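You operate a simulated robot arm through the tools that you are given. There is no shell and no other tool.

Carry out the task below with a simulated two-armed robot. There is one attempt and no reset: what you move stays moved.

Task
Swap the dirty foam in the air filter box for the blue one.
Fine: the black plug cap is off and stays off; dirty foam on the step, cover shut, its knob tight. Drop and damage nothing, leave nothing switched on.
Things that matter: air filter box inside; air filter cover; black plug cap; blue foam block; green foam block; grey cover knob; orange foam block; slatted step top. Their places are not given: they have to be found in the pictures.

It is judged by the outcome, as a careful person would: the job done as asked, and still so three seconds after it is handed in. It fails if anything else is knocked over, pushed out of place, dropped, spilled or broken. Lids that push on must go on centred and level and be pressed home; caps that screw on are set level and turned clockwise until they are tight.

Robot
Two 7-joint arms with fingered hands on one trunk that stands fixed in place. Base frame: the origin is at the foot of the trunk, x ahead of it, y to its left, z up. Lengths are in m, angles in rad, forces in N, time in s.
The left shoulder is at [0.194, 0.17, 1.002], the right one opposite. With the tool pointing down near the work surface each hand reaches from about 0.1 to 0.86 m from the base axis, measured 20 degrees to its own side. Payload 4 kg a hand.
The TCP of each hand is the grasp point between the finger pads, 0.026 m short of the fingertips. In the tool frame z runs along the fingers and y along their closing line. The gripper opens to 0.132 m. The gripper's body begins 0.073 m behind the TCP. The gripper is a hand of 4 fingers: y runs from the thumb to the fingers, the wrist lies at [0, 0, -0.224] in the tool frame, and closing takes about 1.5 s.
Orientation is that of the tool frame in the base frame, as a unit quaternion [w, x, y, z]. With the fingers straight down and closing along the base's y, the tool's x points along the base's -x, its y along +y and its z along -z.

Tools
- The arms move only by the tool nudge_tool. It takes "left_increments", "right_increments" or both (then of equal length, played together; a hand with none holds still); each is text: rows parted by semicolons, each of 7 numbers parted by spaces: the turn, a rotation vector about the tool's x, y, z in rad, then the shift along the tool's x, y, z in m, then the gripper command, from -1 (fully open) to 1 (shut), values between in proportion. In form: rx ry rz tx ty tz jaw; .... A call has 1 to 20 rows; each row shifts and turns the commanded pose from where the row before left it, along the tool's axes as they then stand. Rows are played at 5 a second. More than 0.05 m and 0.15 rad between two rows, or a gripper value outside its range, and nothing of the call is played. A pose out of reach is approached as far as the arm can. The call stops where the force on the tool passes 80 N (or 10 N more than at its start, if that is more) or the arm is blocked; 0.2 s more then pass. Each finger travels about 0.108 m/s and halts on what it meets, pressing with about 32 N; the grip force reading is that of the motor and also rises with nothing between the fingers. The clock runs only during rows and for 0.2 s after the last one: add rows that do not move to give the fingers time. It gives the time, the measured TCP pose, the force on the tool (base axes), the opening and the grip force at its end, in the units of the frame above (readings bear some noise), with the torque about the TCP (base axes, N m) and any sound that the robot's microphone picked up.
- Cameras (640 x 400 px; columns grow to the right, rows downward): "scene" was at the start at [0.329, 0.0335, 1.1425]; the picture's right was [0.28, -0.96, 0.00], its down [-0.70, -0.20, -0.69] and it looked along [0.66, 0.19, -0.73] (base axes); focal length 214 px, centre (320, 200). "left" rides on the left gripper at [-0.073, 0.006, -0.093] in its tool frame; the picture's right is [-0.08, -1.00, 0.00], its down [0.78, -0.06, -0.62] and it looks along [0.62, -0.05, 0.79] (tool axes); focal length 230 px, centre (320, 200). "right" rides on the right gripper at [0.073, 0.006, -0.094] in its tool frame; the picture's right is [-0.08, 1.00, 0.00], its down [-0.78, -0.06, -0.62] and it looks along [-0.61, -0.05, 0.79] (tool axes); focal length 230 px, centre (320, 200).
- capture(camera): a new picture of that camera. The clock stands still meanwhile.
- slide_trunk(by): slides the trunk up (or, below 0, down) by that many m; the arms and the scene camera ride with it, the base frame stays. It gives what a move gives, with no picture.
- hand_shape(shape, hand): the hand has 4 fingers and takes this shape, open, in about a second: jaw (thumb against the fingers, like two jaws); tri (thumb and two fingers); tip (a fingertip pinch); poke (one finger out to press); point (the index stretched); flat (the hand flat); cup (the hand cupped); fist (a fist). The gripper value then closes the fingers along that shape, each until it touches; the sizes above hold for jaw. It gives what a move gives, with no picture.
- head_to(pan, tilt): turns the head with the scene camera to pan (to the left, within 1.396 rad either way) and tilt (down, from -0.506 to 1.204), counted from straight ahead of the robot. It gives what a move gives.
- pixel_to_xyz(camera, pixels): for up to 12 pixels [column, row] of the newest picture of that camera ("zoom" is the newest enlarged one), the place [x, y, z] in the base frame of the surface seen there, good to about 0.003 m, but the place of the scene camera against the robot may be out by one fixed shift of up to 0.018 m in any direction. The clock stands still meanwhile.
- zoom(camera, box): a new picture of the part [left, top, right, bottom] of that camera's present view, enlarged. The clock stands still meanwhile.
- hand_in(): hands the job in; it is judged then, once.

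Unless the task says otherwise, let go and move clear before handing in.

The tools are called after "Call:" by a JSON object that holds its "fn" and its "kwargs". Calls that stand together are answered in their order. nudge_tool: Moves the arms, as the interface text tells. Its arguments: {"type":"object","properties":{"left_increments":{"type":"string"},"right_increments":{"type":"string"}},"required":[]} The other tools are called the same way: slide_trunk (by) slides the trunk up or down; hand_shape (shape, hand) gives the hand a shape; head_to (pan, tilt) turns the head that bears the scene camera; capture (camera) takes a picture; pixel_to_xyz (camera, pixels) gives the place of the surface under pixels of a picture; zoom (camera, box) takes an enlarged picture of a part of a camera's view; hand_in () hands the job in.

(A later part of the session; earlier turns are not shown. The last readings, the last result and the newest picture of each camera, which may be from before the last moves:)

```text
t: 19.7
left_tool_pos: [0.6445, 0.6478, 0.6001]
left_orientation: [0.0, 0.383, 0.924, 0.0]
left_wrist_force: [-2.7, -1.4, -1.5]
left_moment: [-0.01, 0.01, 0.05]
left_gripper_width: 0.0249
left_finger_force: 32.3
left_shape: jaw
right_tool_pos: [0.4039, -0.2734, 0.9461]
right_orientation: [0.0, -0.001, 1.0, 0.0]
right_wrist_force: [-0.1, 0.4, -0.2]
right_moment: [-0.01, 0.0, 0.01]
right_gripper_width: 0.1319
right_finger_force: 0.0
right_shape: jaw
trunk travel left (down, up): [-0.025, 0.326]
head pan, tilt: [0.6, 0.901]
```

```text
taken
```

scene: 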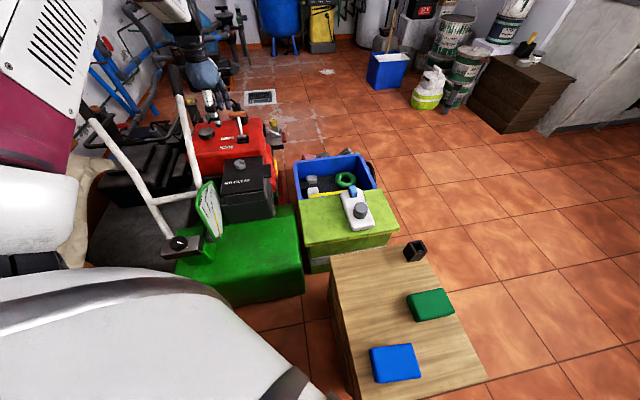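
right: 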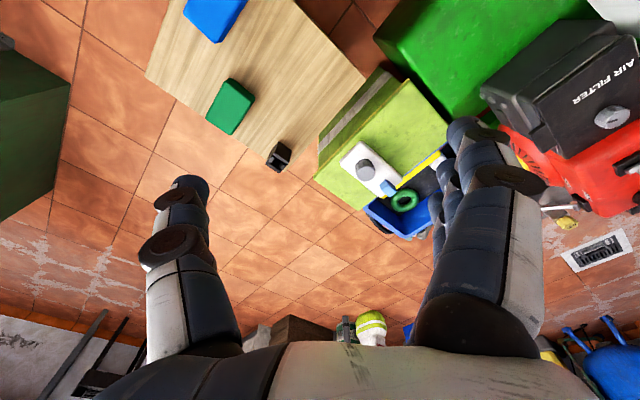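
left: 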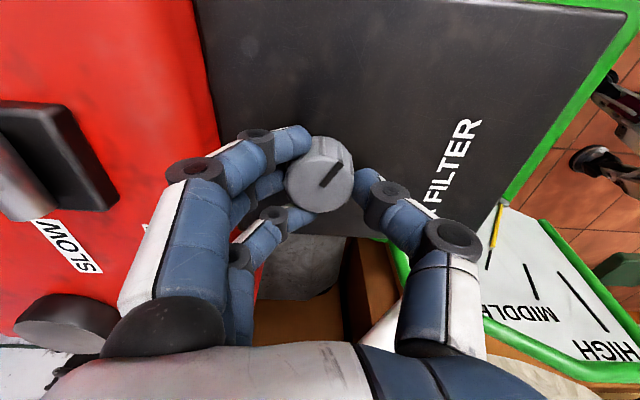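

The fingers hold the knob at 32 N. I'll turn it counter-clockwise seen from above (negative about the tool z) by 0.4 rad and watch the torque and pointer.

Call:
{"fn": "nudge_tool", "kwargs": {"left_increments": "0 0 -0.1 0 0 0 1; 0 0 -0.1 0 0 0 1; 0 0 -0.1 0 0 0 1; 0 0 -0.1 0 0 0 1"}}

Call:
{"fn": "capture", "kwargs": {"camera": "left"}}

```text
t: 20.7
left_tool_pos: [0.6462, 0.6488, 0.6003]
left_orientation: [0.0, 0.191, 0.982, 0.0]
left_wrist_force: [-1.5, -7.9, -1.4]
left_moment: [-0.17, -0.01, -0.03]
left_gripper_width: 0.0247
left_finger_force: 32.2
left_shape: jaw
right_tool_pos: [0.4042, -0.2736, 0.9457]
right_orientation: [0.0, -0.001, 1.0, 0.0]
right_wrist_force: [0.5, 0.5, 0.4]
right_moment: [-0.02, -0.03, 0.02]
right_gripper_width: 0.132
right_finger_force: 0.0
right_shape: jaw
trunk travel left (down, up): [-0.025, 0.326]
head pan, tilt: [0.6, 0.901]
```

```text
taken
```

left: 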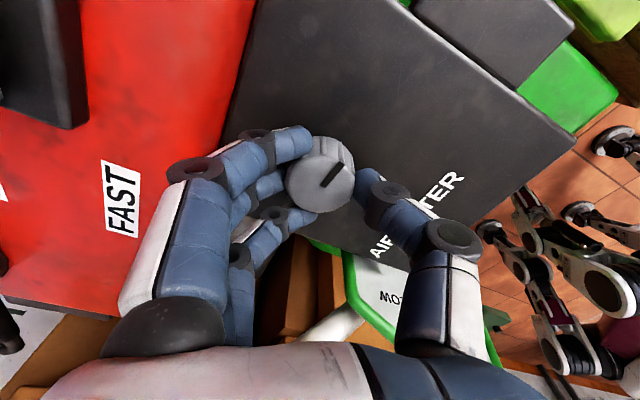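

The pointer keeps its angle relative to the hand while the cover turns in the picture, so the knob is rotating with almost no resistance. I'll continue counter-clockwise.

Call:
{"fn": "nudge_tool", "kwargs": {"left_increments": "0 0 -0.1 0 0 0 1; 0 0 -0.1 0 0 0 1; 0 0 -0.1 0 0 0 1; 0 0 -0.1 0 0 0 1; 0 0 -0.1 0 0 0 1; 0 0 -0.1 0 0 0 1; 0 0 -0.1 0 0 0 1; 0 0 -0.1 0 0 0 1; 0 0 -0.1 0 0 0 1; 0 0 -0.1 0 0 0 1"}}

Call:
{"fn": "capture", "kwargs": {"camera": "left"}}

```text
t: 22.9
left_tool_pos: [0.6447, 0.6473, 0.6016]
left_orientation: [0.0, -0.305, 0.952, 0.0]
left_wrist_force: [0.2, -15.0, 0.0]
left_moment: [-0.36, -0.04, -0.09]
left_gripper_width: 0.0249
left_finger_force: 32.2
left_shape: jaw
right_tool_pos: [0.4053, -0.274, 0.9447]
right_orientation: [0.0, -0.001, 1.0, 0.0]
right_wrist_force: [0.0, -0.2, -0.1]
right_moment: [0.02, 0.05, -0.03]
right_gripper_width: 0.1321
right_finger_force: 0.0
right_shape: jaw
trunk travel left (down, up): [-0.025, 0.326]
head pan, tilt: [0.6, 0.901]
```

```text
taken
```

left: 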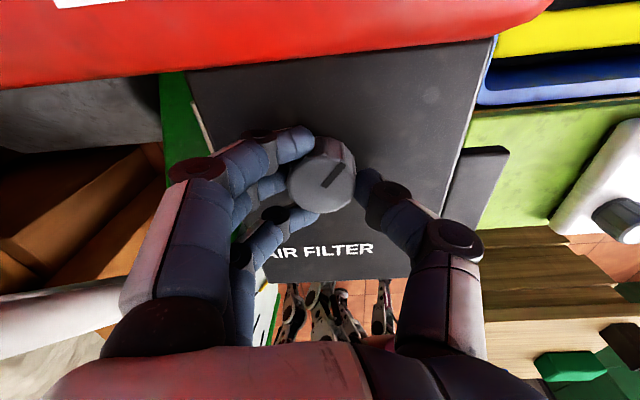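

The knob has turned about 1.4 rad, with a modest 15 N side load building up. I'll turn 0.5 rad more, then let go and check.

Call:
{"fn": "nudge_tool", "kwargs": {"left_increments": "0 0 -0.1 0 0 0 1; 0 0 -0.1 0 0 0 1; 0 0 -0.1 0 0 0 1; 0 0 -0.1 0 0 0 1; 0 0 -0.1 0 0 0 1"}}

Call:
{"fn": "capture", "kwargs": {"camera": "left"}}

```text
t: 24.1
left_tool_pos: [0.6454, 0.6468, 0.602]
left_orientation: [0.0, -0.53, 0.848, 0.0]
left_wrist_force: [-1.9, -22.4, 1.9]
left_moment: [-0.55, 0.0, -0.02]
left_gripper_width: 0.025
left_finger_force: 32.5
left_shape: jaw
right_tool_pos: [0.4042, -0.2743, 0.9441]
right_orientation: [-0.001, -0.001, 1.0, 0.001]
right_wrist_force: [0.2, -0.4, 0.1]
right_moment: [0.0, 0.0, 0.02]
right_gripper_width: 0.1322
right_finger_force: 0.1
right_shape: jaw
trunk travel left (down, up): [-0.025, 0.326]
head pan, tilt: [0.6, 0.901]
```

```text
taken
```

left: 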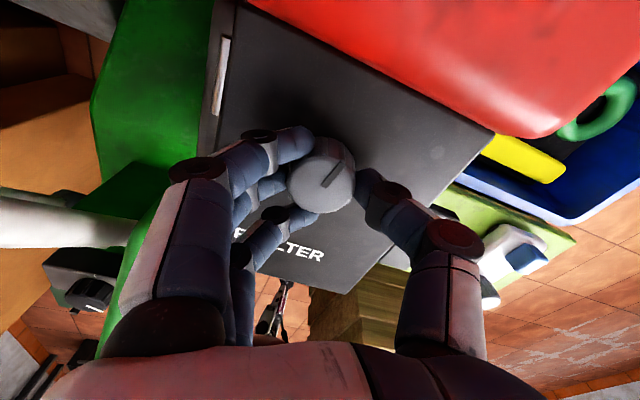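

The pointer has shifted slightly in the fingers and the side load reached 22 N. I'll check from the scene camera that the hand or forearm isn't touching anything else.

Call:
{"fn": "zoom", "kwargs": {"camera": "scene", "box": [140, 60, 320, 240]}}

Call:
{"fn": "capture", "kwargs": {"camera": "scene"}}

```text
2.22 times, centred on (230, 150) of scene
```

zoom: 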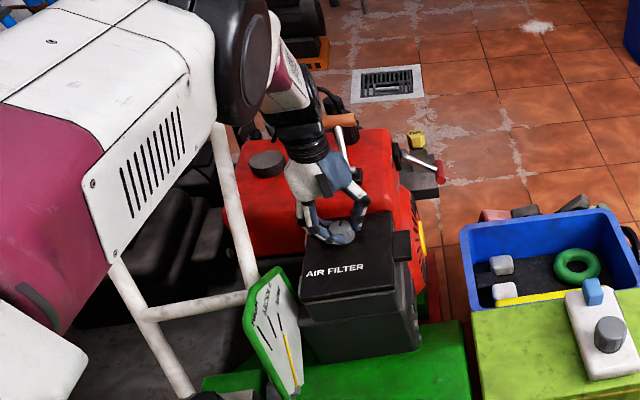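

```text
taken
```

scene: 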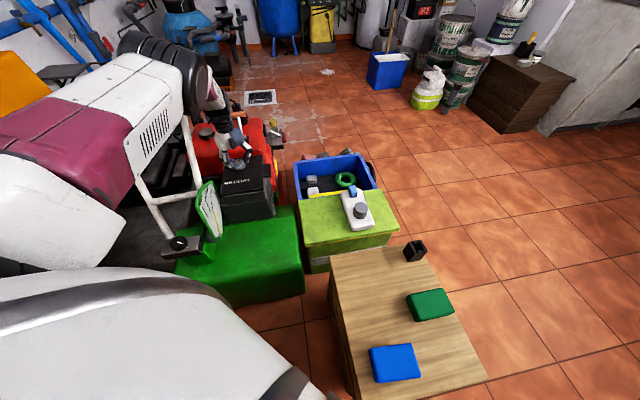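

The forearm swings out to the left near the handlebar, so I'll measure how close they are.

Call:
{"fn": "zoom", "kwargs": {"camera": "scene", "box": [80, 20, 260, 200]}}

Call:
{"fn": "pixel_to_xyz", "kwargs": {"camera": "zoom", "pixels": [[250, 150], [330, 310], [345, 320], [420, 120], [410, 200], [380, 350], [440, 280], [460, 190], [385, 375], [425, 370], [300, 230], [480, 300]]}}

```text
2.22 times, centred on (170, 110) of scene
```

zoom: 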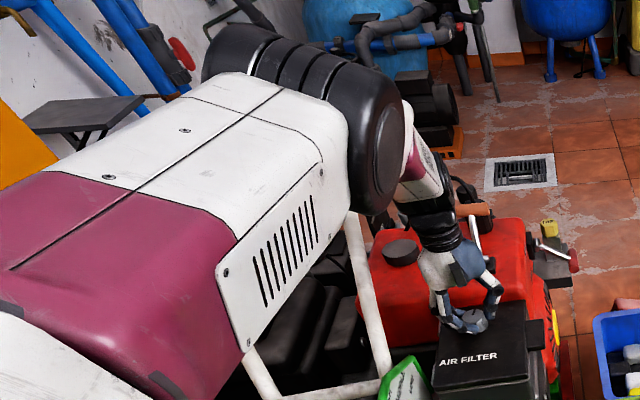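

```text
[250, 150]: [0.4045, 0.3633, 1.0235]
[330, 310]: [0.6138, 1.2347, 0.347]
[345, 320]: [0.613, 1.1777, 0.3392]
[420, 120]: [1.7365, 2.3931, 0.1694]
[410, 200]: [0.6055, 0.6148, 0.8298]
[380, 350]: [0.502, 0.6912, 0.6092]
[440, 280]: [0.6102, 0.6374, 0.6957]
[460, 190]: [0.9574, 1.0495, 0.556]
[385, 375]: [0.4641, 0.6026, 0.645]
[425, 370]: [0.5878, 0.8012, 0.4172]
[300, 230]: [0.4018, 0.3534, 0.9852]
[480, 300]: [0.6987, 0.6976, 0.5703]
```

The forearm is at z≈1.0 over the machine, well above the handlebar, so the side load only comes from the off-centre grip. I'll release the knob and raise slightly to see the pointer.

Call:
{"fn": "nudge_tool", "kwargs": {"left_increments": "0 0 0 0 0 0 0.1; 0 0 0 0 0 0 0.1; 0 0 0 0 0 0 0.1; 0 0 0 0 0 -0.02 0.1; 0 0 0 0 0 -0.02 0.1; 0 0 0 0 0 0 0.1"}}

Call:
{"fn": "capture", "kwargs": {"camera": "left"}}

```text
t: 25.5
left_tool_pos: [0.6451, 0.6485, 0.6398]
left_orientation: [0.0, -0.529, 0.848, -0.001]
left_wrist_force: [0.5, 0.0, 0.3]
left_moment: [0.01, -0.01, -0.03]
left_gripper_width: 0.0586
left_finger_force: 0.0
left_shape: jaw
right_tool_pos: [0.4043, -0.2734, 0.9442]
right_orientation: [0.0, -0.001, 1.0, 0.0]
right_wrist_force: [0.5, 0.4, -0.3]
right_moment: [0.0, -0.01, 0.0]
right_gripper_width: 0.1321
right_finger_force: 0.1
right_shape: jaw
trunk travel left (down, up): [-0.025, 0.326]
head pan, tilt: [0.6, 0.901]
```

```text
taken
```

left: 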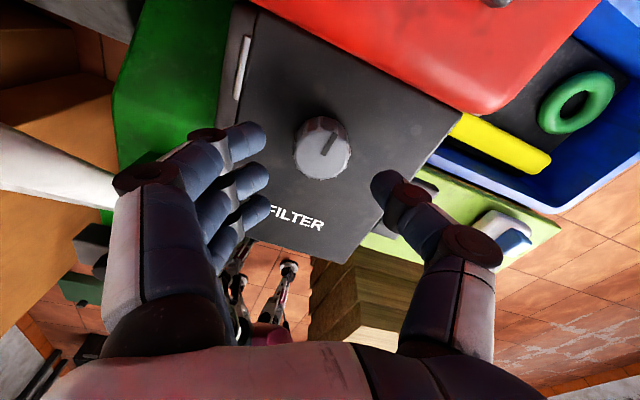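

The pointer moved from about -72° to +42°, so the knob has turned about 110° CCW without reaching a stop. I'll check whether the knob rose or the cover moved.

Call:
{"fn": "pixel_to_xyz", "kwargs": {"camera": "left", "pixels": [[322, 158], [310, 150], [338, 155], [322, 172], [290, 80], [400, 120], [370, 200], [300, 200]]}}

Call:
{"fn": "zoom", "kwargs": {"camera": "left", "box": [220, 60, 420, 240]}}

Call:
{"fn": "zoom", "kwargs": {"camera": "scene", "box": [200, 130, 300, 230]}}

```text
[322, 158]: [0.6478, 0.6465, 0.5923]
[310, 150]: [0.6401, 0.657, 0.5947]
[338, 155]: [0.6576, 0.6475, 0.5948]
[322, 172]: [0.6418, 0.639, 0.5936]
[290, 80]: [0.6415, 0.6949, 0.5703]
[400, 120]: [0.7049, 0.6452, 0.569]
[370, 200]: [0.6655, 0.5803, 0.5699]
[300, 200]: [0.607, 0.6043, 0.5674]
```

```text
2.22 times, centred on (320, 150) of left
```

zoom: 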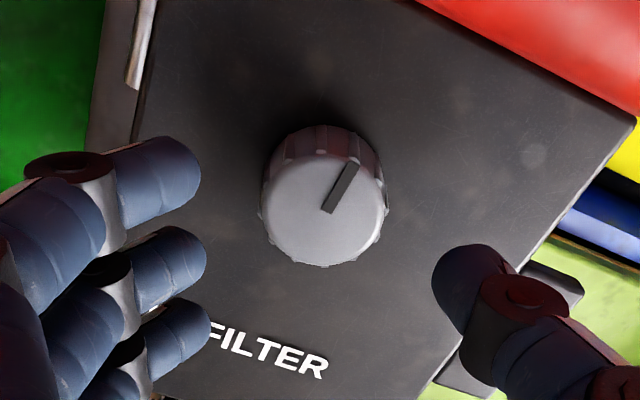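

```text
4.00 times, centred on (250, 180) of scene
```

zoom: 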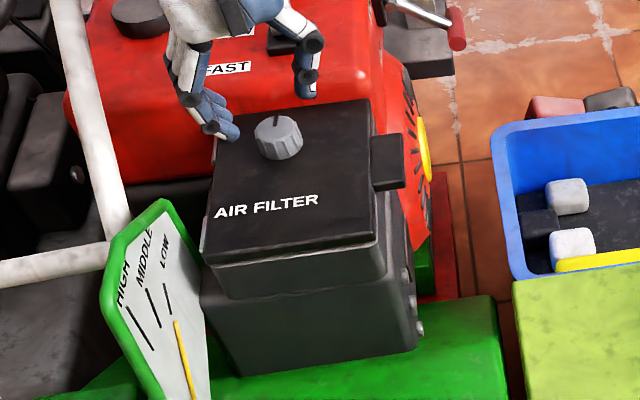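

The knob and cover heights haven't changed. I'll rewind the wrist, re-grip the knob and test with a gentle 4 mm lift whether the cover is already free.

Call:
{"fn": "nudge_tool", "kwargs": {"left_increments": "0 0 0.14 0 0 0 0.1; 0 0 0.14 0 0 0 0.1; 0 0 0.14 0 0 0 0.1; 0 0 0.14 0 0 0 0.1; 0 0 0.14 0 0 0 0.1; 0 0 0.14 0 0 0 0.1; 0 0 0.14 0 0 0 0.1; 0 0 0.14 0 0 0 0.1; 0 0 0.14 0 0 0 0.1; 0 0 0.14 0 0 0 0.1; 0 0 0.14 0 0 0 0.1; 0 0 0.14 0 0 0 0.1; 0 0 0.14 0 0 0 0.1; 0 0 0.1 0 0 0 0.1; 0 0 0 0 0 0.02 0.1; 0 0 0 0 0 0.018 0.1; 0 0 0 0 0 0 0.1"}}

Call:
{"fn": "capture", "kwargs": {"camera": "left"}}

```text
t: 29.1
left_tool_pos: [0.6443, 0.648, 0.6017]
left_orientation: [0.001, 0.391, 0.92, 0.0]
left_wrist_force: [0.0, 0.4, -0.1]
left_moment: [0.0, 0.02, 0.02]
left_gripper_width: 0.0587
left_finger_force: 0.1
left_shape: jaw
right_tool_pos: [0.4042, -0.2729, 0.9448]
right_orientation: [0.0, 0.0, 1.0, 0.001]
right_wrist_force: [-0.5, 0.0, -0.7]
right_moment: [0.01, 0.02, -0.01]
right_gripper_width: 0.1317
right_finger_force: 0.0
right_shape: jaw
trunk travel left (down, up): [-0.025, 0.326]
head pan, tilt: [0.6, 0.901]
```

```text
taken
```

left: 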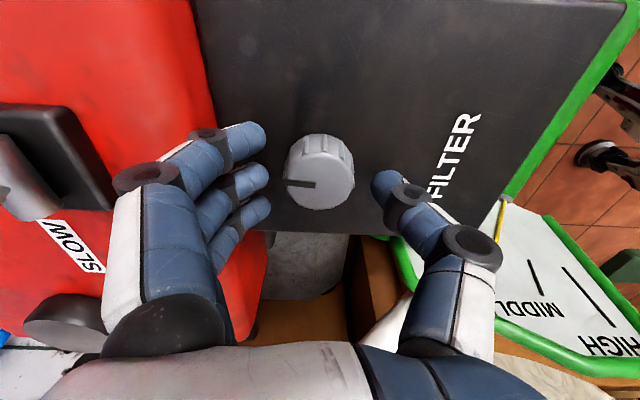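

The pointer now points left in the image (towards the engine), which confirms the turn. I'll grip the knob and try a small lift.

Call:
{"fn": "nudge_tool", "kwargs": {"left_increments": "0 0 0 0 0 0 1; 0 0 0 0 0 0 1; 0 0 0 0 0 0 1; 0 0 0 0 0 0 1; 0 0 0 0 0 0 1; 0 0 0 0 0 -0.002 1; 0 0 0 0 0 -0.002 1; 0 0 0 0 0 -0.002 1"}}

Call:
{"fn": "capture", "kwargs": {"camera": "left"}}

```text
t: 30.9
left_tool_pos: [0.6425, 0.6493, 0.6063]
left_orientation: [-0.002, 0.391, 0.92, -0.002]
left_wrist_force: [-13.6, 1.7, -13.8]
left_moment: [0.03, -0.08, -0.01]
left_gripper_width: 0.0223
left_finger_force: 32.0
left_shape: jaw
right_tool_pos: [0.4035, -0.2722, 0.9449]
right_orientation: [-0.001, -0.001, 1.0, -0.001]
right_wrist_force: [-0.3, 0.3, 0.7]
right_moment: [0.03, -0.03, 0.0]
right_gripper_width: 0.1318
right_finger_force: 0.1
right_shape: jaw
trunk travel left (down, up): [-0.025, 0.326]
head pan, tilt: [0.6, 0.901]
```

```text
taken
```

left: 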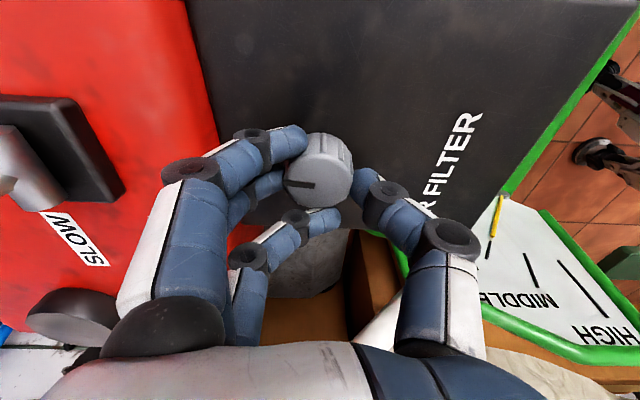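

The hand rose about 4.6 mm against roughly 14 N. I'll measure the cover's height near the tab and near the hinge to see whether it tilted.

Call:
{"fn": "pixel_to_xyz", "kwargs": {"camera": "left", "pixels": [[300, 20], [400, 20], [500, 20], [260, 100], [400, 120], [265, 205], [320, 185], [580, 20], [220, 20], [420, 60]]}}

Call:
{"fn": "zoom", "kwargs": {"camera": "scene", "box": [200, 130, 300, 230]}}

```text
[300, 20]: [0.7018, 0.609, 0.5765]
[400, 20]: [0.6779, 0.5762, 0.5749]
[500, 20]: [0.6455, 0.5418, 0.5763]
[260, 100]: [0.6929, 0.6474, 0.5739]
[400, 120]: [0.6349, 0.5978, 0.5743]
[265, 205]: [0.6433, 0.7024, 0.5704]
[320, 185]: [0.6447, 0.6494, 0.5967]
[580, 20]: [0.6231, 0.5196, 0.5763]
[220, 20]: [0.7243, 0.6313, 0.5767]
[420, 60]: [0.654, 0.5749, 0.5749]
```

```text
4.00 times, centred on (250, 180) of scene
```

zoom: 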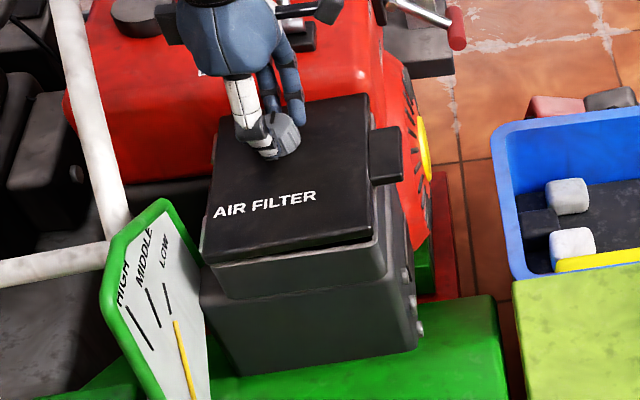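

The tab side is at z 0.5765 against 0.5704 at the hinge, so the cover is free and hinged on the far-left edge. I'll lower it back, release the knob, and move out to the tab side at a safe height with the hand tilted.

Call:
{"fn": "nudge_tool", "kwargs": {"left_increments": "0 0 0 0 0 0.003 1; 0 0 0 0 0 0.003 1; 0 0 0 0 0 0 0.1; 0 0 0 0 0 0 0.1; 0 0 0 0 0 0 0.1; 0 0 -0.018 0 0 -0.035 0.1; 0 0 0 0 0 -0.035 0.1; 0 0 0 0 0 -0.035 0.1; 0 0 0 0 0 -0.035 0.1; 0 0 0 -0.043 -0.0085 0 0.1; 0 0 0 -0.043 -0.0085 0 0.1; 0 0 0 -0.043 -0.0085 0 0.1; 0 0 0 -0.043 -0.0085 0 0.1; 0 0 0 0 0 0 0.1"}}

Call:
{"fn": "capture", "kwargs": {"camera": "left"}}

```text
t: 33.9
left_tool_pos: [0.7444, 0.5016, 0.7433]
left_orientation: [0.0, 0.383, 0.924, 0.001]
left_wrist_force: [0.0, 0.7, -0.3]
left_moment: [-0.01, 0.0, -0.01]
left_gripper_width: 0.0587
left_finger_force: 0.1
left_shape: jaw
right_tool_pos: [0.4033, -0.2721, 0.9446]
right_orientation: [0.0, -0.002, 1.0, 0.0]
right_wrist_force: [0.2, 0.2, 0.1]
right_moment: [-0.01, 0.01, -0.02]
right_gripper_width: 0.1319
right_finger_force: 0.1
right_shape: jaw
trunk travel left (down, up): [-0.025, 0.326]
head pan, tilt: [0.6, 0.901]
```

```text
taken
```

left: 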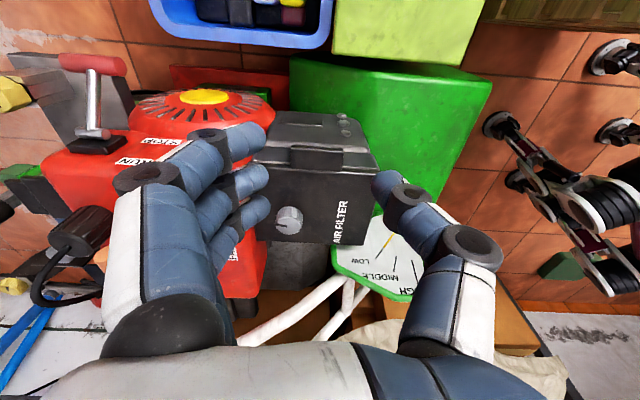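

I'm now at the tab side, above the green deck. I'll zoom in on the tab from here and measure it.

Call:
{"fn": "zoom", "kwargs": {"camera": "left", "box": [240, 90, 400, 250]}}

Call:
{"fn": "pixel_to_xyz", "kwargs": {"camera": "zoom", "pixels": [[205, 220], [205, 240], [205, 270], [300, 225], [300, 250], [300, 280], [400, 235], [400, 260], [400, 290], [300, 180], [300, 120], [440, 200]]}}

```text
2.50 times, centred on (320, 170) of left
```

zoom: 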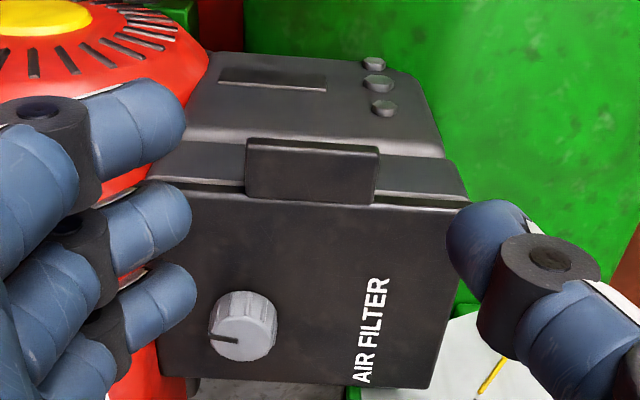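

```text
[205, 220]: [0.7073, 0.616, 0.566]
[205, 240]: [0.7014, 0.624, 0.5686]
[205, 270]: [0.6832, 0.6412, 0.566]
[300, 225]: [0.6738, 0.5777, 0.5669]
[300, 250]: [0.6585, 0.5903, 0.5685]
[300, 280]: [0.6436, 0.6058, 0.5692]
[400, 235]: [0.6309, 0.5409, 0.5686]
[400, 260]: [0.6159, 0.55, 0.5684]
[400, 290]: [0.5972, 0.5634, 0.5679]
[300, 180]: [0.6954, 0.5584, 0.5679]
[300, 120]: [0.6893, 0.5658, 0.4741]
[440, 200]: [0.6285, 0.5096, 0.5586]
```

Call:
{"fn": "pixel_to_xyz", "kwargs": {"camera": "zoom", "pixels": [[310, 141], [310, 147], [310, 155], [310, 165], [310, 195], [252, 150], [252, 190], [374, 158], [374, 195], [310, 134], [220, 175], [400, 190]]}}

```text
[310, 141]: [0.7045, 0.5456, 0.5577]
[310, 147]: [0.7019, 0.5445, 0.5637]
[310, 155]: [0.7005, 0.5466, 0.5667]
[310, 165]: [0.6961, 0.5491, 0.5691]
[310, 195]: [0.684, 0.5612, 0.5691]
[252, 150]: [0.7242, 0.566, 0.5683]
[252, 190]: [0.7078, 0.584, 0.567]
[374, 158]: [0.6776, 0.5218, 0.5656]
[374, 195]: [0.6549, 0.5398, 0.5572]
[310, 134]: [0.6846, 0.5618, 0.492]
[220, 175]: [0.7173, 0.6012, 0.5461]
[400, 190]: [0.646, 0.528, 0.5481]
```

The tab spans about 6.4 cm along the hinge direction, 3.5 cm outwards, and z 0.556–0.568, with open space beneath its outer part. I'll tilt the hand 45° so the fingers point down towards the box and open to about 8.9 cm.

Call:
{"fn": "nudge_tool", "kwargs": {"left_increments": "0 0.131 0 0 0 0 -0.35; 0 0.131 0 0 0 0 -0.35; 0 0.131 0 0 0 0 -0.35; 0 0.131 0 0 0 0 -0.35; 0 0.131 0 0 0 0 -0.35; 0 0.13 0 0 0 0 -0.35; 0 0 0 0 0 0 -0.35"}}

Call:
{"fn": "capture", "kwargs": {"camera": "left"}}

Call:
{"fn": "zoom", "kwargs": {"camera": "scene", "box": [170, 60, 370, 260]}}

```text
t: 35.5
left_tool_pos: [0.7198, 0.4986, 0.748]
left_orientation: [-0.354, 0.354, 0.853, 0.148]
left_wrist_force: [-0.4, 0.1, -0.6]
left_moment: [0.02, 0.01, 0.01]
left_gripper_width: 0.0885
left_finger_force: 0.1
left_shape: jaw
left hand out of reach, approached as far as the arm can: row 5, 6
right_tool_pos: [0.4036, -0.2739, 0.945]
right_orientation: [0.0, -0.001, 1.0, -0.001]
right_wrist_force: [-1.0, 0.3, 0.3]
right_moment: [-0.03, 0.01, -0.04]
right_gripper_width: 0.1317
right_finger_force: 0.1
right_shape: jaw
trunk travel left (down, up): [-0.025, 0.326]
head pan, tilt: [0.6, 0.901]
```

```text
taken
```

left: 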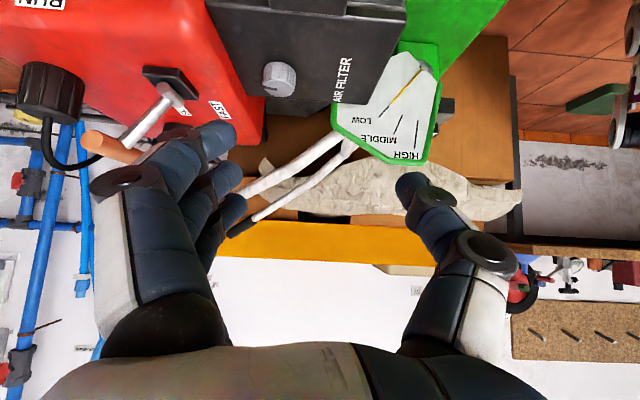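

```text
2.00 times, centred on (270, 160) of scene
```

zoom: 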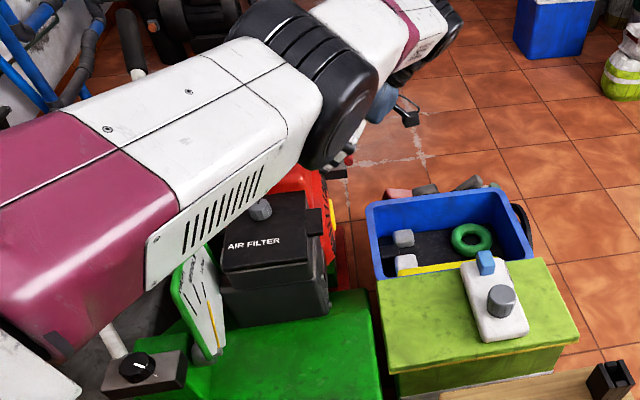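

Tilting outward hits the arm's reach limit, so gripping the tab from outside won't work. I'll undo the tilt and instead approach from the robot's side, with the hand horizontal along the box edge, the thumb under the tab and the fingers on top, then roll the wrist as the cover swings.

Call:
{"fn": "nudge_tool", "kwargs": {"left_increments": "0 -0.131 0 0 0 0 -0.35; 0 -0.131 0 0 0 0 -0.35; 0 -0.131 0 0 0 0 -0.35; 0 -0.131 0 0 0 0 -0.35; 0 -0.131 0 0 0 0 -0.35; 0 -0.13 0 0 0 0 -0.35; 0 0 0 0 0 0 -0.35"}}

```text
t: 37.1
left_tool_pos: [0.7214, 0.4991, 0.7474]
left_orientation: [0.001, 0.384, 0.923, -0.001]
left_wrist_force: [-0.9, 0.2, -0.4]
left_moment: [-0.04, 0.0, 0.04]
left_gripper_width: 0.0889
left_finger_force: 0.1
left_shape: jaw
right_tool_pos: [0.4035, -0.2728, 0.9446]
right_orientation: [0.0, -0.001, 1.0, 0.0]
right_wrist_force: [0.3, -0.5, 0.0]
right_moment: [0.03, -0.04, 0.0]
right_gripper_width: 0.1319
right_finger_force: 0.0
right_shape: jaw
trunk travel left (down, up): [-0.025, 0.326]
head pan, tilt: [0.6, 0.901]
```

The commanded pose was clamped to what the arm could reach and the hand is vertical again. I'll back off towards the robot and pitch the hand up to horizontal, well above everything.

Call:
{"fn": "nudge_tool", "kwargs": {"left_increments": "0 0 0 0.0042 -0.0335 0.012 -0.35; 0 0 0 0.0042 -0.0335 0.012 -0.35; 0 0 0 0.0042 -0.0335 0.012 -0.35; 0 0 0 0.0042 -0.0335 0.012 -0.35; -0.1428 0 0 0 0.01 0 -0.35; -0.1428 0 0 0 0.01 0 -0.35; -0.1428 0 0 0 0.01 0 -0.35; -0.1428 0 0 0 0.01 0 -0.35; -0.1428 0 0 0 0.01 0 -0.35; -0.1428 0 0 0 0.01 0 -0.35; -0.1428 0 0 0 0.01 0 -0.35; -0.1428 0 0 0 0.01 0 -0.35; -0.1428 0 0 0 0.01 0 -0.35; -0.1428 0 0 0 0.01 0 -0.35; -0.1428 0 0 0 0.01 0 -0.35; 0 0 0 0 0 0 -0.35; 0 0 0 0 0 0 -0.35"}}

Call:
{"fn": "capture", "kwargs": {"camera": "left"}}

Call:
{"fn": "capture", "kwargs": {"camera": "scene"}}

```text
t: 40.7
left_tool_pos: [0.6675, 0.4698, 0.7649]
left_orientation: [0.271, 0.271, 0.653, 0.653]
left_wrist_force: [-0.4, -0.2, 0.0]
left_moment: [0.0, 0.01, 0.04]
left_gripper_width: 0.0888
left_finger_force: 0.1
left_shape: jaw
right_tool_pos: [0.4044, -0.2721, 0.9451]
right_orientation: [0.0, -0.001, 1.0, 0.0]
right_wrist_force: [0.4, 0.4, 0.4]
right_moment: [0.0, -0.01, 0.0]
right_gripper_width: 0.1315
right_finger_force: 0.0
right_shape: jaw
trunk travel left (down, up): [-0.025, 0.326]
head pan, tilt: [0.6, 0.901]
```

```text
taken
```

left: 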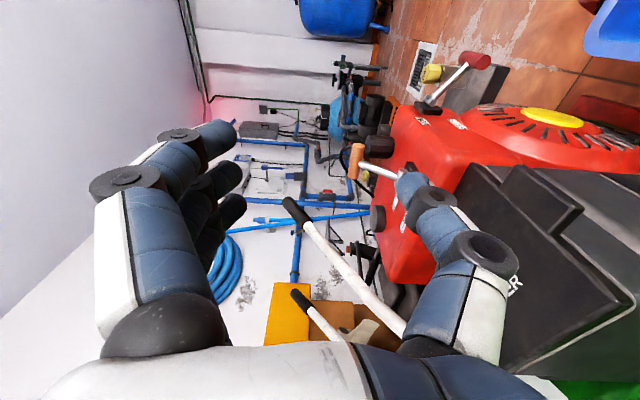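

```text
taken
```

scene: 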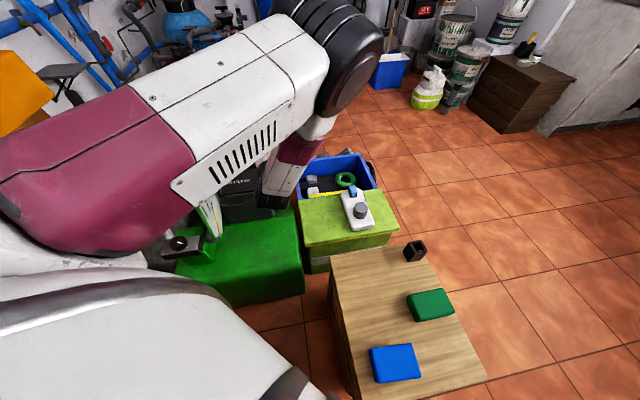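

The hand is horizontal, pointing along the box edge, and the result shows that shifts use the axes from before each row's turn. I'll lower straight down to tab height while staying outside the tab, then look.

Call:
{"fn": "nudge_tool", "kwargs": {"left_increments": "0 0 0 0 -0.04 0 0.1; 0 0 0 0 -0.04 0 0.1; 0 0 0 0 -0.04 0 0.1; 0 0 0 0 -0.04 0 0.1; 0 0 0 0 -0.04 0 0.1; 0 0 0 0 0 0 0.1"}}

Call:
{"fn": "capture", "kwargs": {"camera": "left"}}

Call:
{"fn": "capture", "kwargs": {"camera": "scene"}}

```text
t: 42.1
left_tool_pos: [0.6686, 0.4686, 0.5653]
left_orientation: [0.271, 0.27, 0.653, 0.653]
left_wrist_force: [-1.2, 0.2, 0.9]
left_moment: [-0.02, -0.01, -0.02]
left_gripper_width: 0.0602
left_finger_force: 0.0
left_shape: jaw
right_tool_pos: [0.4025, -0.2732, 0.9449]
right_orientation: [0.0, -0.001, 1.0, 0.0]
right_wrist_force: [0.0, -0.1, 0.5]
right_moment: [0.01, 0.03, 0.05]
right_gripper_width: 0.1319
right_finger_force: 0.1
right_shape: jaw
trunk travel left (down, up): [-0.025, 0.326]
head pan, tilt: [0.6, 0.901]
```

```text
taken
```

left: 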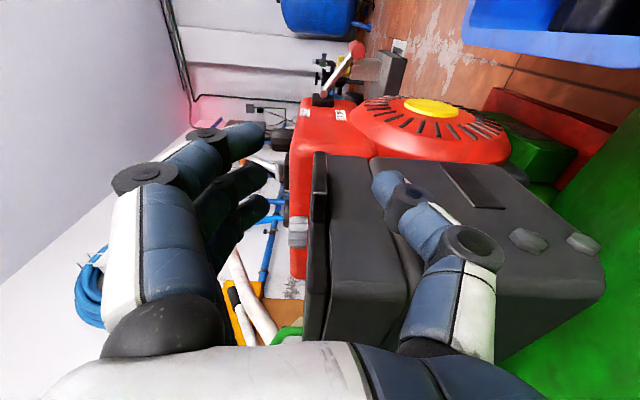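

```text
taken
```

scene: 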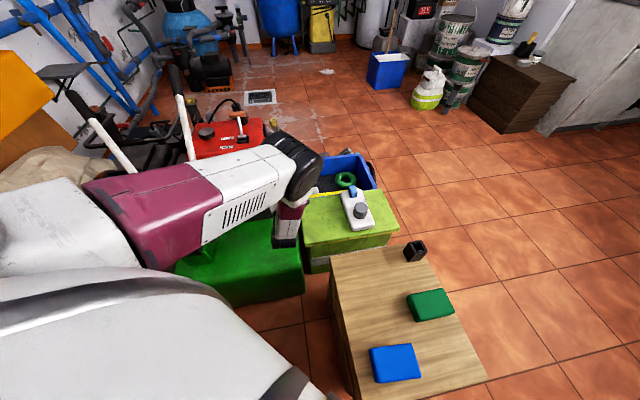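

Call:
{"fn": "zoom", "kwargs": {"camera": "left", "box": [230, 110, 440, 350]}}

Call:
{"fn": "pixel_to_xyz", "kwargs": {"camera": "left", "pixels": [[320, 165], [320, 200], [320, 230], [312, 230], [326, 200], [310, 260], [318, 280], [345, 200], [345, 270], [380, 170], [318, 155], [298, 225]]}}

```text
1.67 times, centred on (335, 230) of left
```

zoom: 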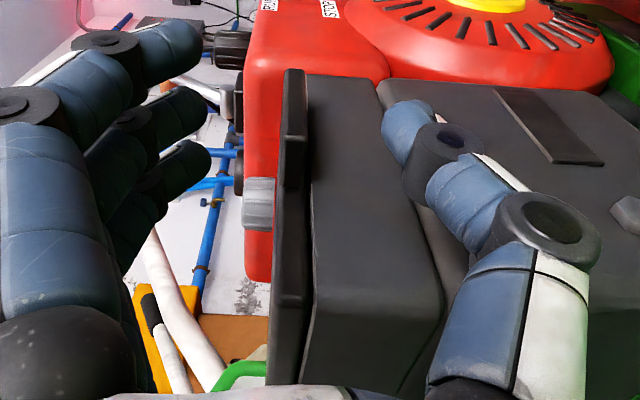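

```text
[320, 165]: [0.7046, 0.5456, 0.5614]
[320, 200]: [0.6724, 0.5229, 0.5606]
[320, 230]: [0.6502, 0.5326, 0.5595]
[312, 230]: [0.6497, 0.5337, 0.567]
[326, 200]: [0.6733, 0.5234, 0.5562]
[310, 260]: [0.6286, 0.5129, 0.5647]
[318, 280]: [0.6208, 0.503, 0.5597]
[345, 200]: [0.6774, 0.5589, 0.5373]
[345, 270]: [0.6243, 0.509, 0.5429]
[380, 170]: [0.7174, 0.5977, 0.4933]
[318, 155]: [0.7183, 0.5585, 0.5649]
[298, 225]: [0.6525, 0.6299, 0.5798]
```

The tab is visible edge-on at zoom (295,130), with clear space under its outer part. I'll move in sideways and then forward so the thumb goes under the tab and the fingers over it.

Call:
{"fn": "nudge_tool", "kwargs": {"left_increments": "0 0 0 0.02 -0.002 0 0.1; 0 0 0 0.0195 -0.002 0 0.1; 0 0 0 0 0 0.02 0.1; 0 0 0 0 0 0.02 0.1; 0 0 0 0 0 0.02 0.1; 0 0 0 0 0 0 0.1"}}

Call:
{"fn": "capture", "kwargs": {"camera": "left"}}

Call:
{"fn": "zoom", "kwargs": {"camera": "scene", "box": [170, 100, 330, 260]}}

```text
t: 43.5
left_tool_pos: [0.6812, 0.5396, 0.5594]
left_orientation: [0.27, 0.272, 0.653, 0.653]
left_wrist_force: [-7.3, -10.5, 1.1]
left_moment: [-0.39, 0.26, 0.26]
left_gripper_width: 0.0599
left_finger_force: 0.2
left_shape: jaw
right_tool_pos: [0.4039, -0.273, 0.9433]
right_orientation: [0.0, -0.001, 1.0, 0.001]
right_wrist_force: [0.9, -0.3, -0.6]
right_moment: [0.01, 0.01, 0.01]
right_gripper_width: 0.1318
right_finger_force: 0.2
right_shape: jaw
trunk travel left (down, up): [-0.025, 0.326]
head pan, tilt: [0.6, 0.901]
```

```text
taken
```

left: 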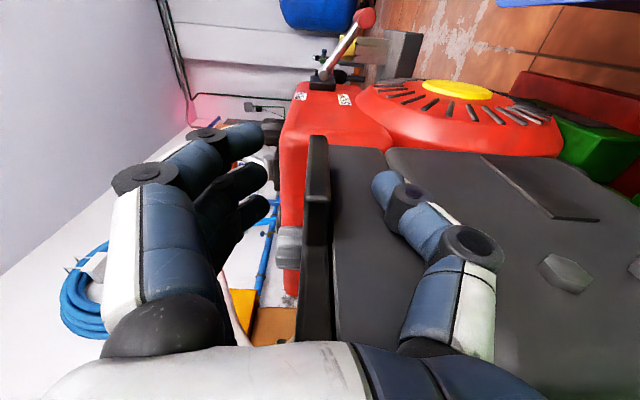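

```text
2.50 times, centred on (250, 180) of scene
```

zoom: 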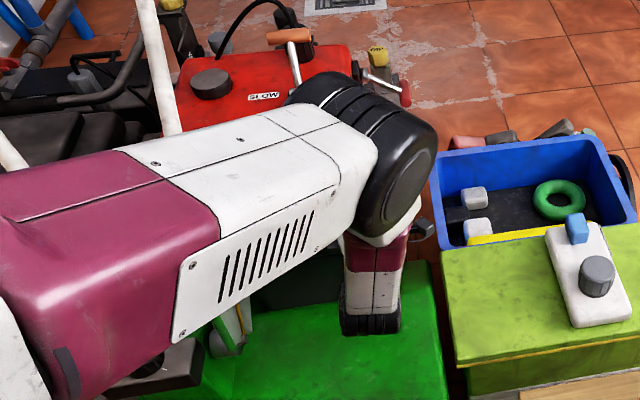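

There is about 13 N pushing the hand back along the box edge, most likely the palm touching the box's front corner. I'll back off 18 mm and shift outward a few millimetres.

Call:
{"fn": "nudge_tool", "kwargs": {"left_increments": "0 0 0 0 0 -0.009 0.1; 0 0 0 0 0 -0.009 0.1; 0 0 0 -0.004 0.003 0 0.1; 0 0 0 0 0 0 0.1"}}

Call:
{"fn": "zoom", "kwargs": {"camera": "left", "box": [230, 110, 440, 350]}}

```text
t: 44.5
left_tool_pos: [0.6706, 0.5251, 0.5624]
left_orientation: [0.272, 0.271, 0.653, 0.653]
left_wrist_force: [-0.8, -0.6, -0.3]
left_moment: [-0.03, 0.0, -0.01]
left_gripper_width: 0.0594
left_finger_force: 0.0
left_shape: jaw
right_tool_pos: [0.4038, -0.2731, 0.9454]
right_orientation: [0.001, -0.001, 1.0, 0.0]
right_wrist_force: [-0.3, -0.9, -0.3]
right_moment: [-0.03, -0.02, 0.01]
right_gripper_width: 0.132
right_finger_force: 0.1
right_shape: jaw
trunk travel left (down, up): [-0.025, 0.326]
head pan, tilt: [0.6, 0.901]
```

```text
1.67 times, centred on (335, 230) of left
```

zoom: 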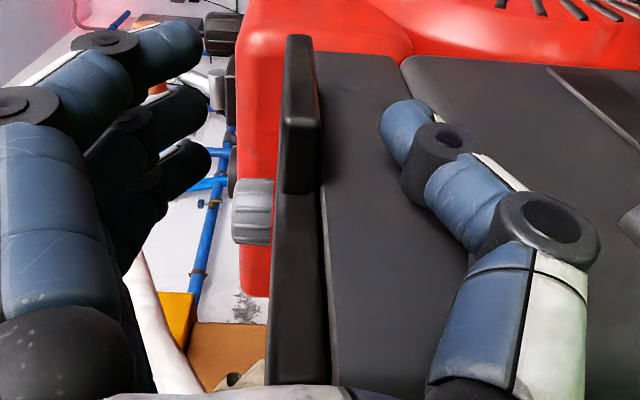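

The contact is gone, and the tab lies between thumb and fingers at zoom (300,115). I'll close on the tab.

Call:
{"fn": "nudge_tool", "kwargs": {"left_increments": "0 0 0 0 0 0 0.5; 0 0 0 0 0 0 0.7; 0 0 0 0 0 0 0.9; 0 0 0 0 0 0 1; 0 0 0 0 0 0 1; 0 0 0 0 0 0 1"}}

Call:
{"fn": "zoom", "kwargs": {"camera": "left", "box": [230, 110, 440, 350]}}

```text
t: 45.9
left_tool_pos: [0.6716, 0.5246, 0.5636]
left_orientation: [0.272, 0.271, 0.653, 0.653]
left_wrist_force: [0.9, 1.9, 1.3]
left_moment: [0.25, 0.09, 0.03]
left_gripper_width: 0.0017
left_finger_force: 32.3
left_shape: jaw
right_tool_pos: [0.4037, -0.2718, 0.9449]
right_orientation: [0.001, -0.001, 1.0, 0.0]
right_wrist_force: [0.1, 0.3, -0.2]
right_moment: [0.0, 0.02, 0.01]
right_gripper_width: 0.1317
right_finger_force: 0.1
right_shape: jaw
trunk travel left (down, up): [-0.025, 0.326]
head pan, tilt: [0.6, 0.901]
```

```text
1.67 times, centred on (335, 230) of left
```

zoom: 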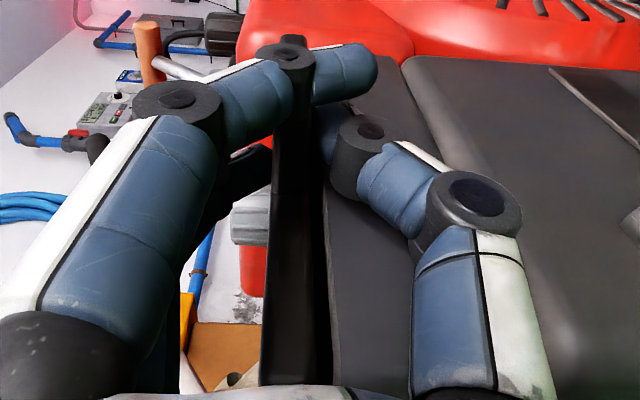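

The thumb and fingers are on the tab, though the outermost finger has passed its edge. I'll try the first small arc, rolling as I lift about 0.1 rad, and check the cover follows.

Call:
{"fn": "nudge_tool", "kwargs": {"left_increments": "0 0 -0.05 0.0002 0.0084 0 1; 0 0 -0.05 0.0002 0.0084 0 1; 0 0 0 0 0 0 1"}}

Call:
{"fn": "capture", "kwargs": {"camera": "left"}}

```text
t: 46.7
left_tool_pos: [0.6706, 0.527, 0.5807]
left_orientation: [0.303, 0.237, 0.666, 0.639]
left_wrist_force: [-2.5, 13.2, -1.4]
left_moment: [0.22, 0.11, 0.19]
left_gripper_width: 0.0017
left_finger_force: 31.9
left_shape: jaw
right_tool_pos: [0.4038, -0.2728, 0.9453]
right_orientation: [0.0, 0.0, 1.0, 0.0]
right_wrist_force: [-0.1, -0.2, -0.3]
right_moment: [0.01, 0.01, 0.01]
right_gripper_width: 0.132
right_finger_force: 0.0
right_shape: jaw
trunk travel left (down, up): [-0.025, 0.326]
head pan, tilt: [0.6, 0.901]
```

```text
taken
```

left: 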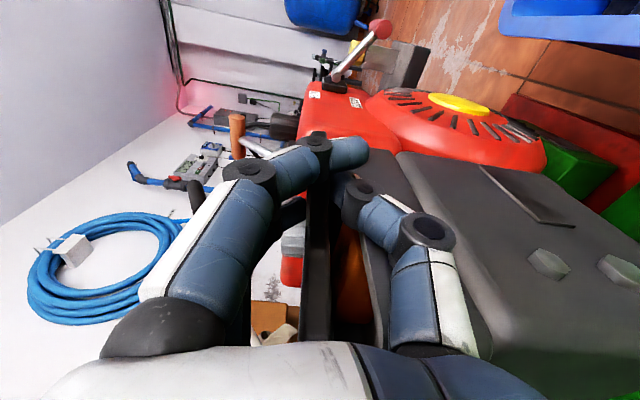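

The cover is rising and I can see orange foam inside at (350,280). The force suggests I'm pulling slightly outward, so I'll continue the arc with a small inward correction.

Call:
{"fn": "nudge_tool", "kwargs": {"left_increments": "0 0 -0.07 0.0012 0.0116 0 1; 0 0 -0.07 0.0012 0.0116 0 1; 0 0 -0.07 0.0012 0.0116 0 1; 0 0 -0.07 0.0012 0.0116 0 1"}}

Call:
{"fn": "capture", "kwargs": {"camera": "left"}}

```text
t: 47.7
left_tool_pos: [0.6614, 0.5346, 0.6252]
left_orientation: [0.39, 0.143, 0.693, 0.589]
left_wrist_force: [-9.7, 0.3, -1.7]
left_moment: [0.22, 0.13, 0.24]
left_gripper_width: 0.0015
left_finger_force: 32.0
left_shape: jaw
right_tool_pos: [0.4034, -0.2728, 0.9439]
right_orientation: [-0.001, -0.001, 1.0, 0.001]
right_wrist_force: [0.6, 0.3, 0.4]
right_moment: [0.01, 0.01, -0.01]
right_gripper_width: 0.1318
right_finger_force: 0.1
right_shape: jaw
trunk travel left (down, up): [-0.025, 0.326]
head pan, tilt: [0.6, 0.901]
```

```text
taken
```

left: 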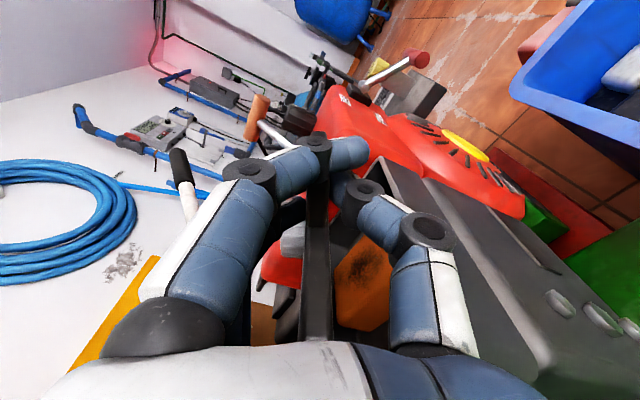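

The dirty orange foam with black smudges is now visible inside at (365,285), and the arc matches a 0.168 m radius. I'll continue opening.

Call:
{"fn": "nudge_tool", "kwargs": {"left_increments": "0 0 -0.07 0.0007 0.0117 0 1; 0 0 -0.07 0.0007 0.0117 0 1; 0 0 -0.07 0.0007 0.0117 0 1; 0 0 -0.07 0.0007 0.0117 0 1; 0 0 -0.07 0.0006 0.0117 0 1; 0 0 -0.07 0.0006 0.0117 0 1; 0 0 -0.07 0.0006 0.0117 0 1; 0 0 -0.07 0.0006 0.0117 0 1"}}

Call:
{"fn": "capture", "kwargs": {"camera": "left"}}

Call:
{"fn": "zoom", "kwargs": {"camera": "scene", "box": [130, 60, 330, 260]}}

```text
t: 49.5
left_tool_pos: [0.6203, 0.5764, 0.6968]
left_orientation: [0.537, -0.054, 0.706, 0.459]
left_wrist_force: [-9.4, -0.5, -5.2]
left_moment: [0.2, 0.26, 0.24]
left_gripper_width: 0.0018
left_finger_force: 31.9
left_shape: jaw
right_tool_pos: [0.405, -0.2725, 0.946]
right_orientation: [0.0, -0.002, 1.0, 0.001]
right_wrist_force: [0.0, -0.3, -0.2]
right_moment: [0.0, 0.02, -0.01]
right_gripper_width: 0.1318
right_finger_force: 0.0
right_shape: jaw
trunk travel left (down, up): [-0.025, 0.326]
head pan, tilt: [0.6, 0.901]
```

```text
taken
```

left: 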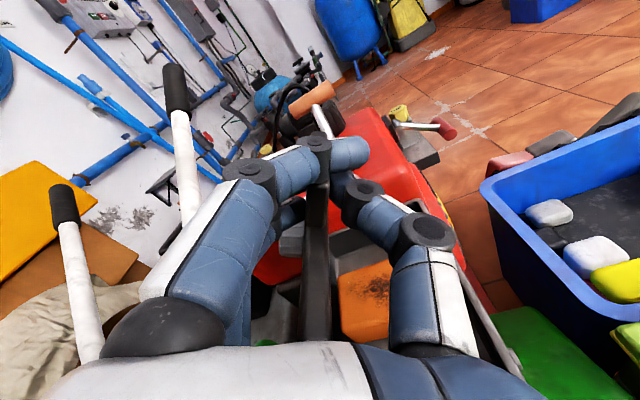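

```text
2.00 times, centred on (230, 160) of scene
```

zoom: 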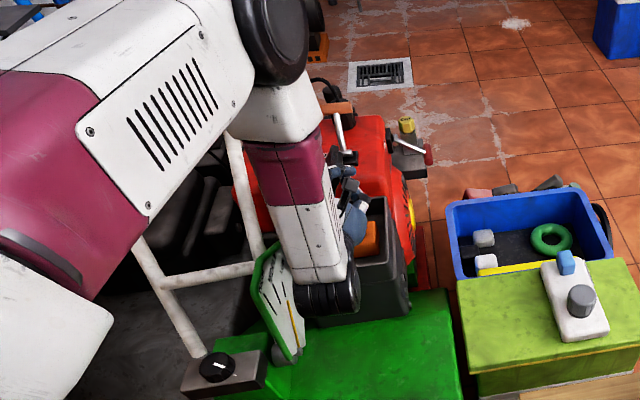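

The cover is about 54° open and the wrist is passing clear above the lever panel. I'll continue to just past vertical.

Call:
{"fn": "nudge_tool", "kwargs": {"left_increments": "0 0 -0.07 0.0006 0.0117 0 1; 0 0 -0.07 0.0006 0.0117 0 1; 0 0 -0.07 0.0006 0.0117 0 1; 0 0 -0.07 0.0006 0.0117 0 1; 0 0 -0.07 0.0005 0.0117 0 1; 0 0 -0.07 0.0005 0.0117 0 1; 0 0 -0.07 0.0005 0.0117 0 1; 0 0 -0.07 0.0005 0.0117 0 1; 0 0 -0.07 0.0005 0.0117 0 1"}}

Call:
{"fn": "capture", "kwargs": {"camera": "left"}}

Call:
{"fn": "zoom", "kwargs": {"camera": "scene", "box": [130, 60, 330, 260]}}

```text
t: 51.5
left_tool_pos: [0.5505, 0.6458, 0.7261]
left_orientation: [0.652, -0.27, 0.655, 0.269]
left_wrist_force: [-2.8, -0.1, -11.5]
left_moment: [0.04, 0.4, 0.14]
left_gripper_width: 0.0016
left_finger_force: 32.4
left_shape: jaw
right_tool_pos: [0.4048, -0.2718, 0.9438]
right_orientation: [-0.001, -0.001, 1.0, -0.001]
right_wrist_force: [0.0, 0.7, -0.5]
right_moment: [0.01, 0.01, -0.01]
right_gripper_width: 0.132
right_finger_force: 0.0
right_shape: jaw
trunk travel left (down, up): [-0.025, 0.326]
head pan, tilt: [0.6, 0.901]
```

```text
taken
```

left: 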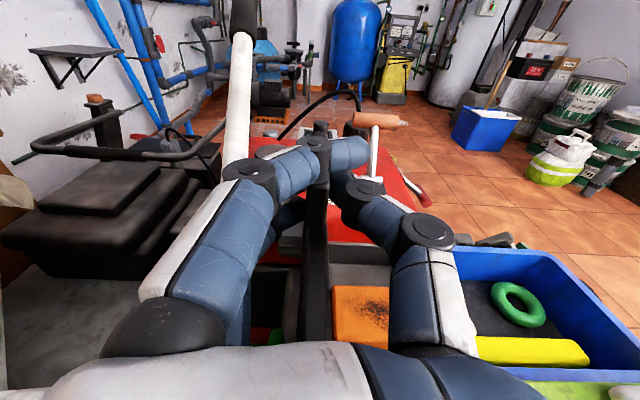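

```text
2.00 times, centred on (230, 160) of scene
```

zoom: 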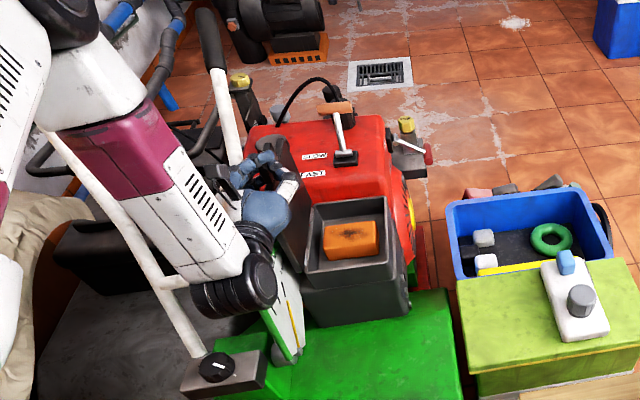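

The cover is vertical and the orange foam sits in the open box at scene zoom (350,238). I'll push it a little past vertical so it can rest open, watching the force.

Call:
{"fn": "nudge_tool", "kwargs": {"left_increments": "0 0 -0.07 0.0006 0.0117 0 1; 0 0 -0.07 0.0006 0.0117 0 1; 0 0 0 0 0 0 1"}}

```text
t: 52.3
left_tool_pos: [0.5339, 0.662, 0.7248]
left_orientation: [0.67, -0.316, 0.633, 0.224]
left_wrist_force: [-5.5, -5.6, -12.3]
left_moment: [-0.01, 0.49, 0.1]
left_gripper_width: 0.0018
left_finger_force: 31.9
left_shape: jaw
right_tool_pos: [0.4038, -0.2723, 0.9441]
right_orientation: [-0.001, -0.001, 1.0, -0.001]
right_wrist_force: [-0.2, 0.4, 0.7]
right_moment: [0.0, 0.01, 0.01]
right_gripper_width: 0.132
right_finger_force: 0.2
right_shape: jaw
trunk travel left (down, up): [-0.025, 0.326]
head pan, tilt: [0.6, 0.901]
```

There's no resistance in the opening direction at about 98°, only a slight outward pull on the radius. I'll open a bit more with an inward correction.

Call:
{"fn": "nudge_tool", "kwargs": {"left_increments": "0 0 -0.07 0.0018 0.0115 0 1; 0 0 -0.07 0.0018 0.0115 0 1; 0 0 0 0 0 0 1"}}

Call:
{"fn": "zoom", "kwargs": {"camera": "scene", "box": [130, 60, 330, 260]}}

Call:
{"fn": "capture", "kwargs": {"camera": "left"}}

```text
t: 53.1
left_tool_pos: [0.5204, 0.6773, 0.7196]
left_orientation: [0.686, -0.357, 0.609, 0.176]
left_wrist_force: [2.1, -15.4, -0.9]
left_moment: [0.15, 0.36, -0.11]
left_gripper_width: 0.0023
left_finger_force: 31.6
left_shape: jaw
right_tool_pos: [0.4032, -0.2739, 0.945]
right_orientation: [-0.001, -0.001, 1.0, 0.001]
right_wrist_force: [0.2, -0.1, 0.0]
right_moment: [0.01, 0.04, -0.04]
right_gripper_width: 0.1316
right_finger_force: 0.1
right_shape: jaw
trunk travel left (down, up): [-0.025, 0.326]
head pan, tilt: [0.6, 0.901]
```

```text
2.00 times, centred on (230, 160) of scene
```

zoom: 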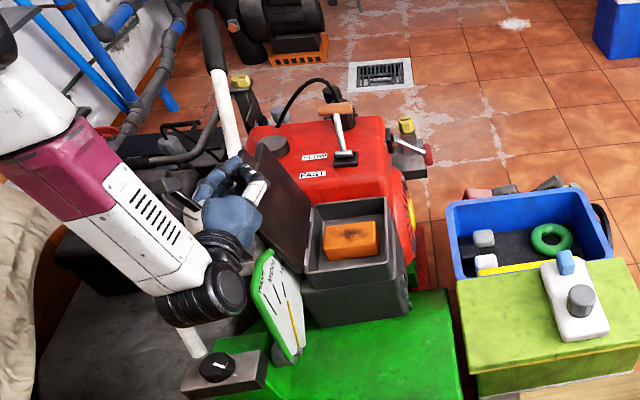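

```text
taken
```

left: 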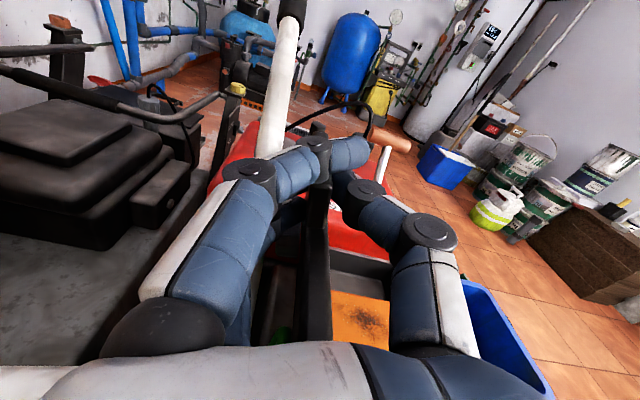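

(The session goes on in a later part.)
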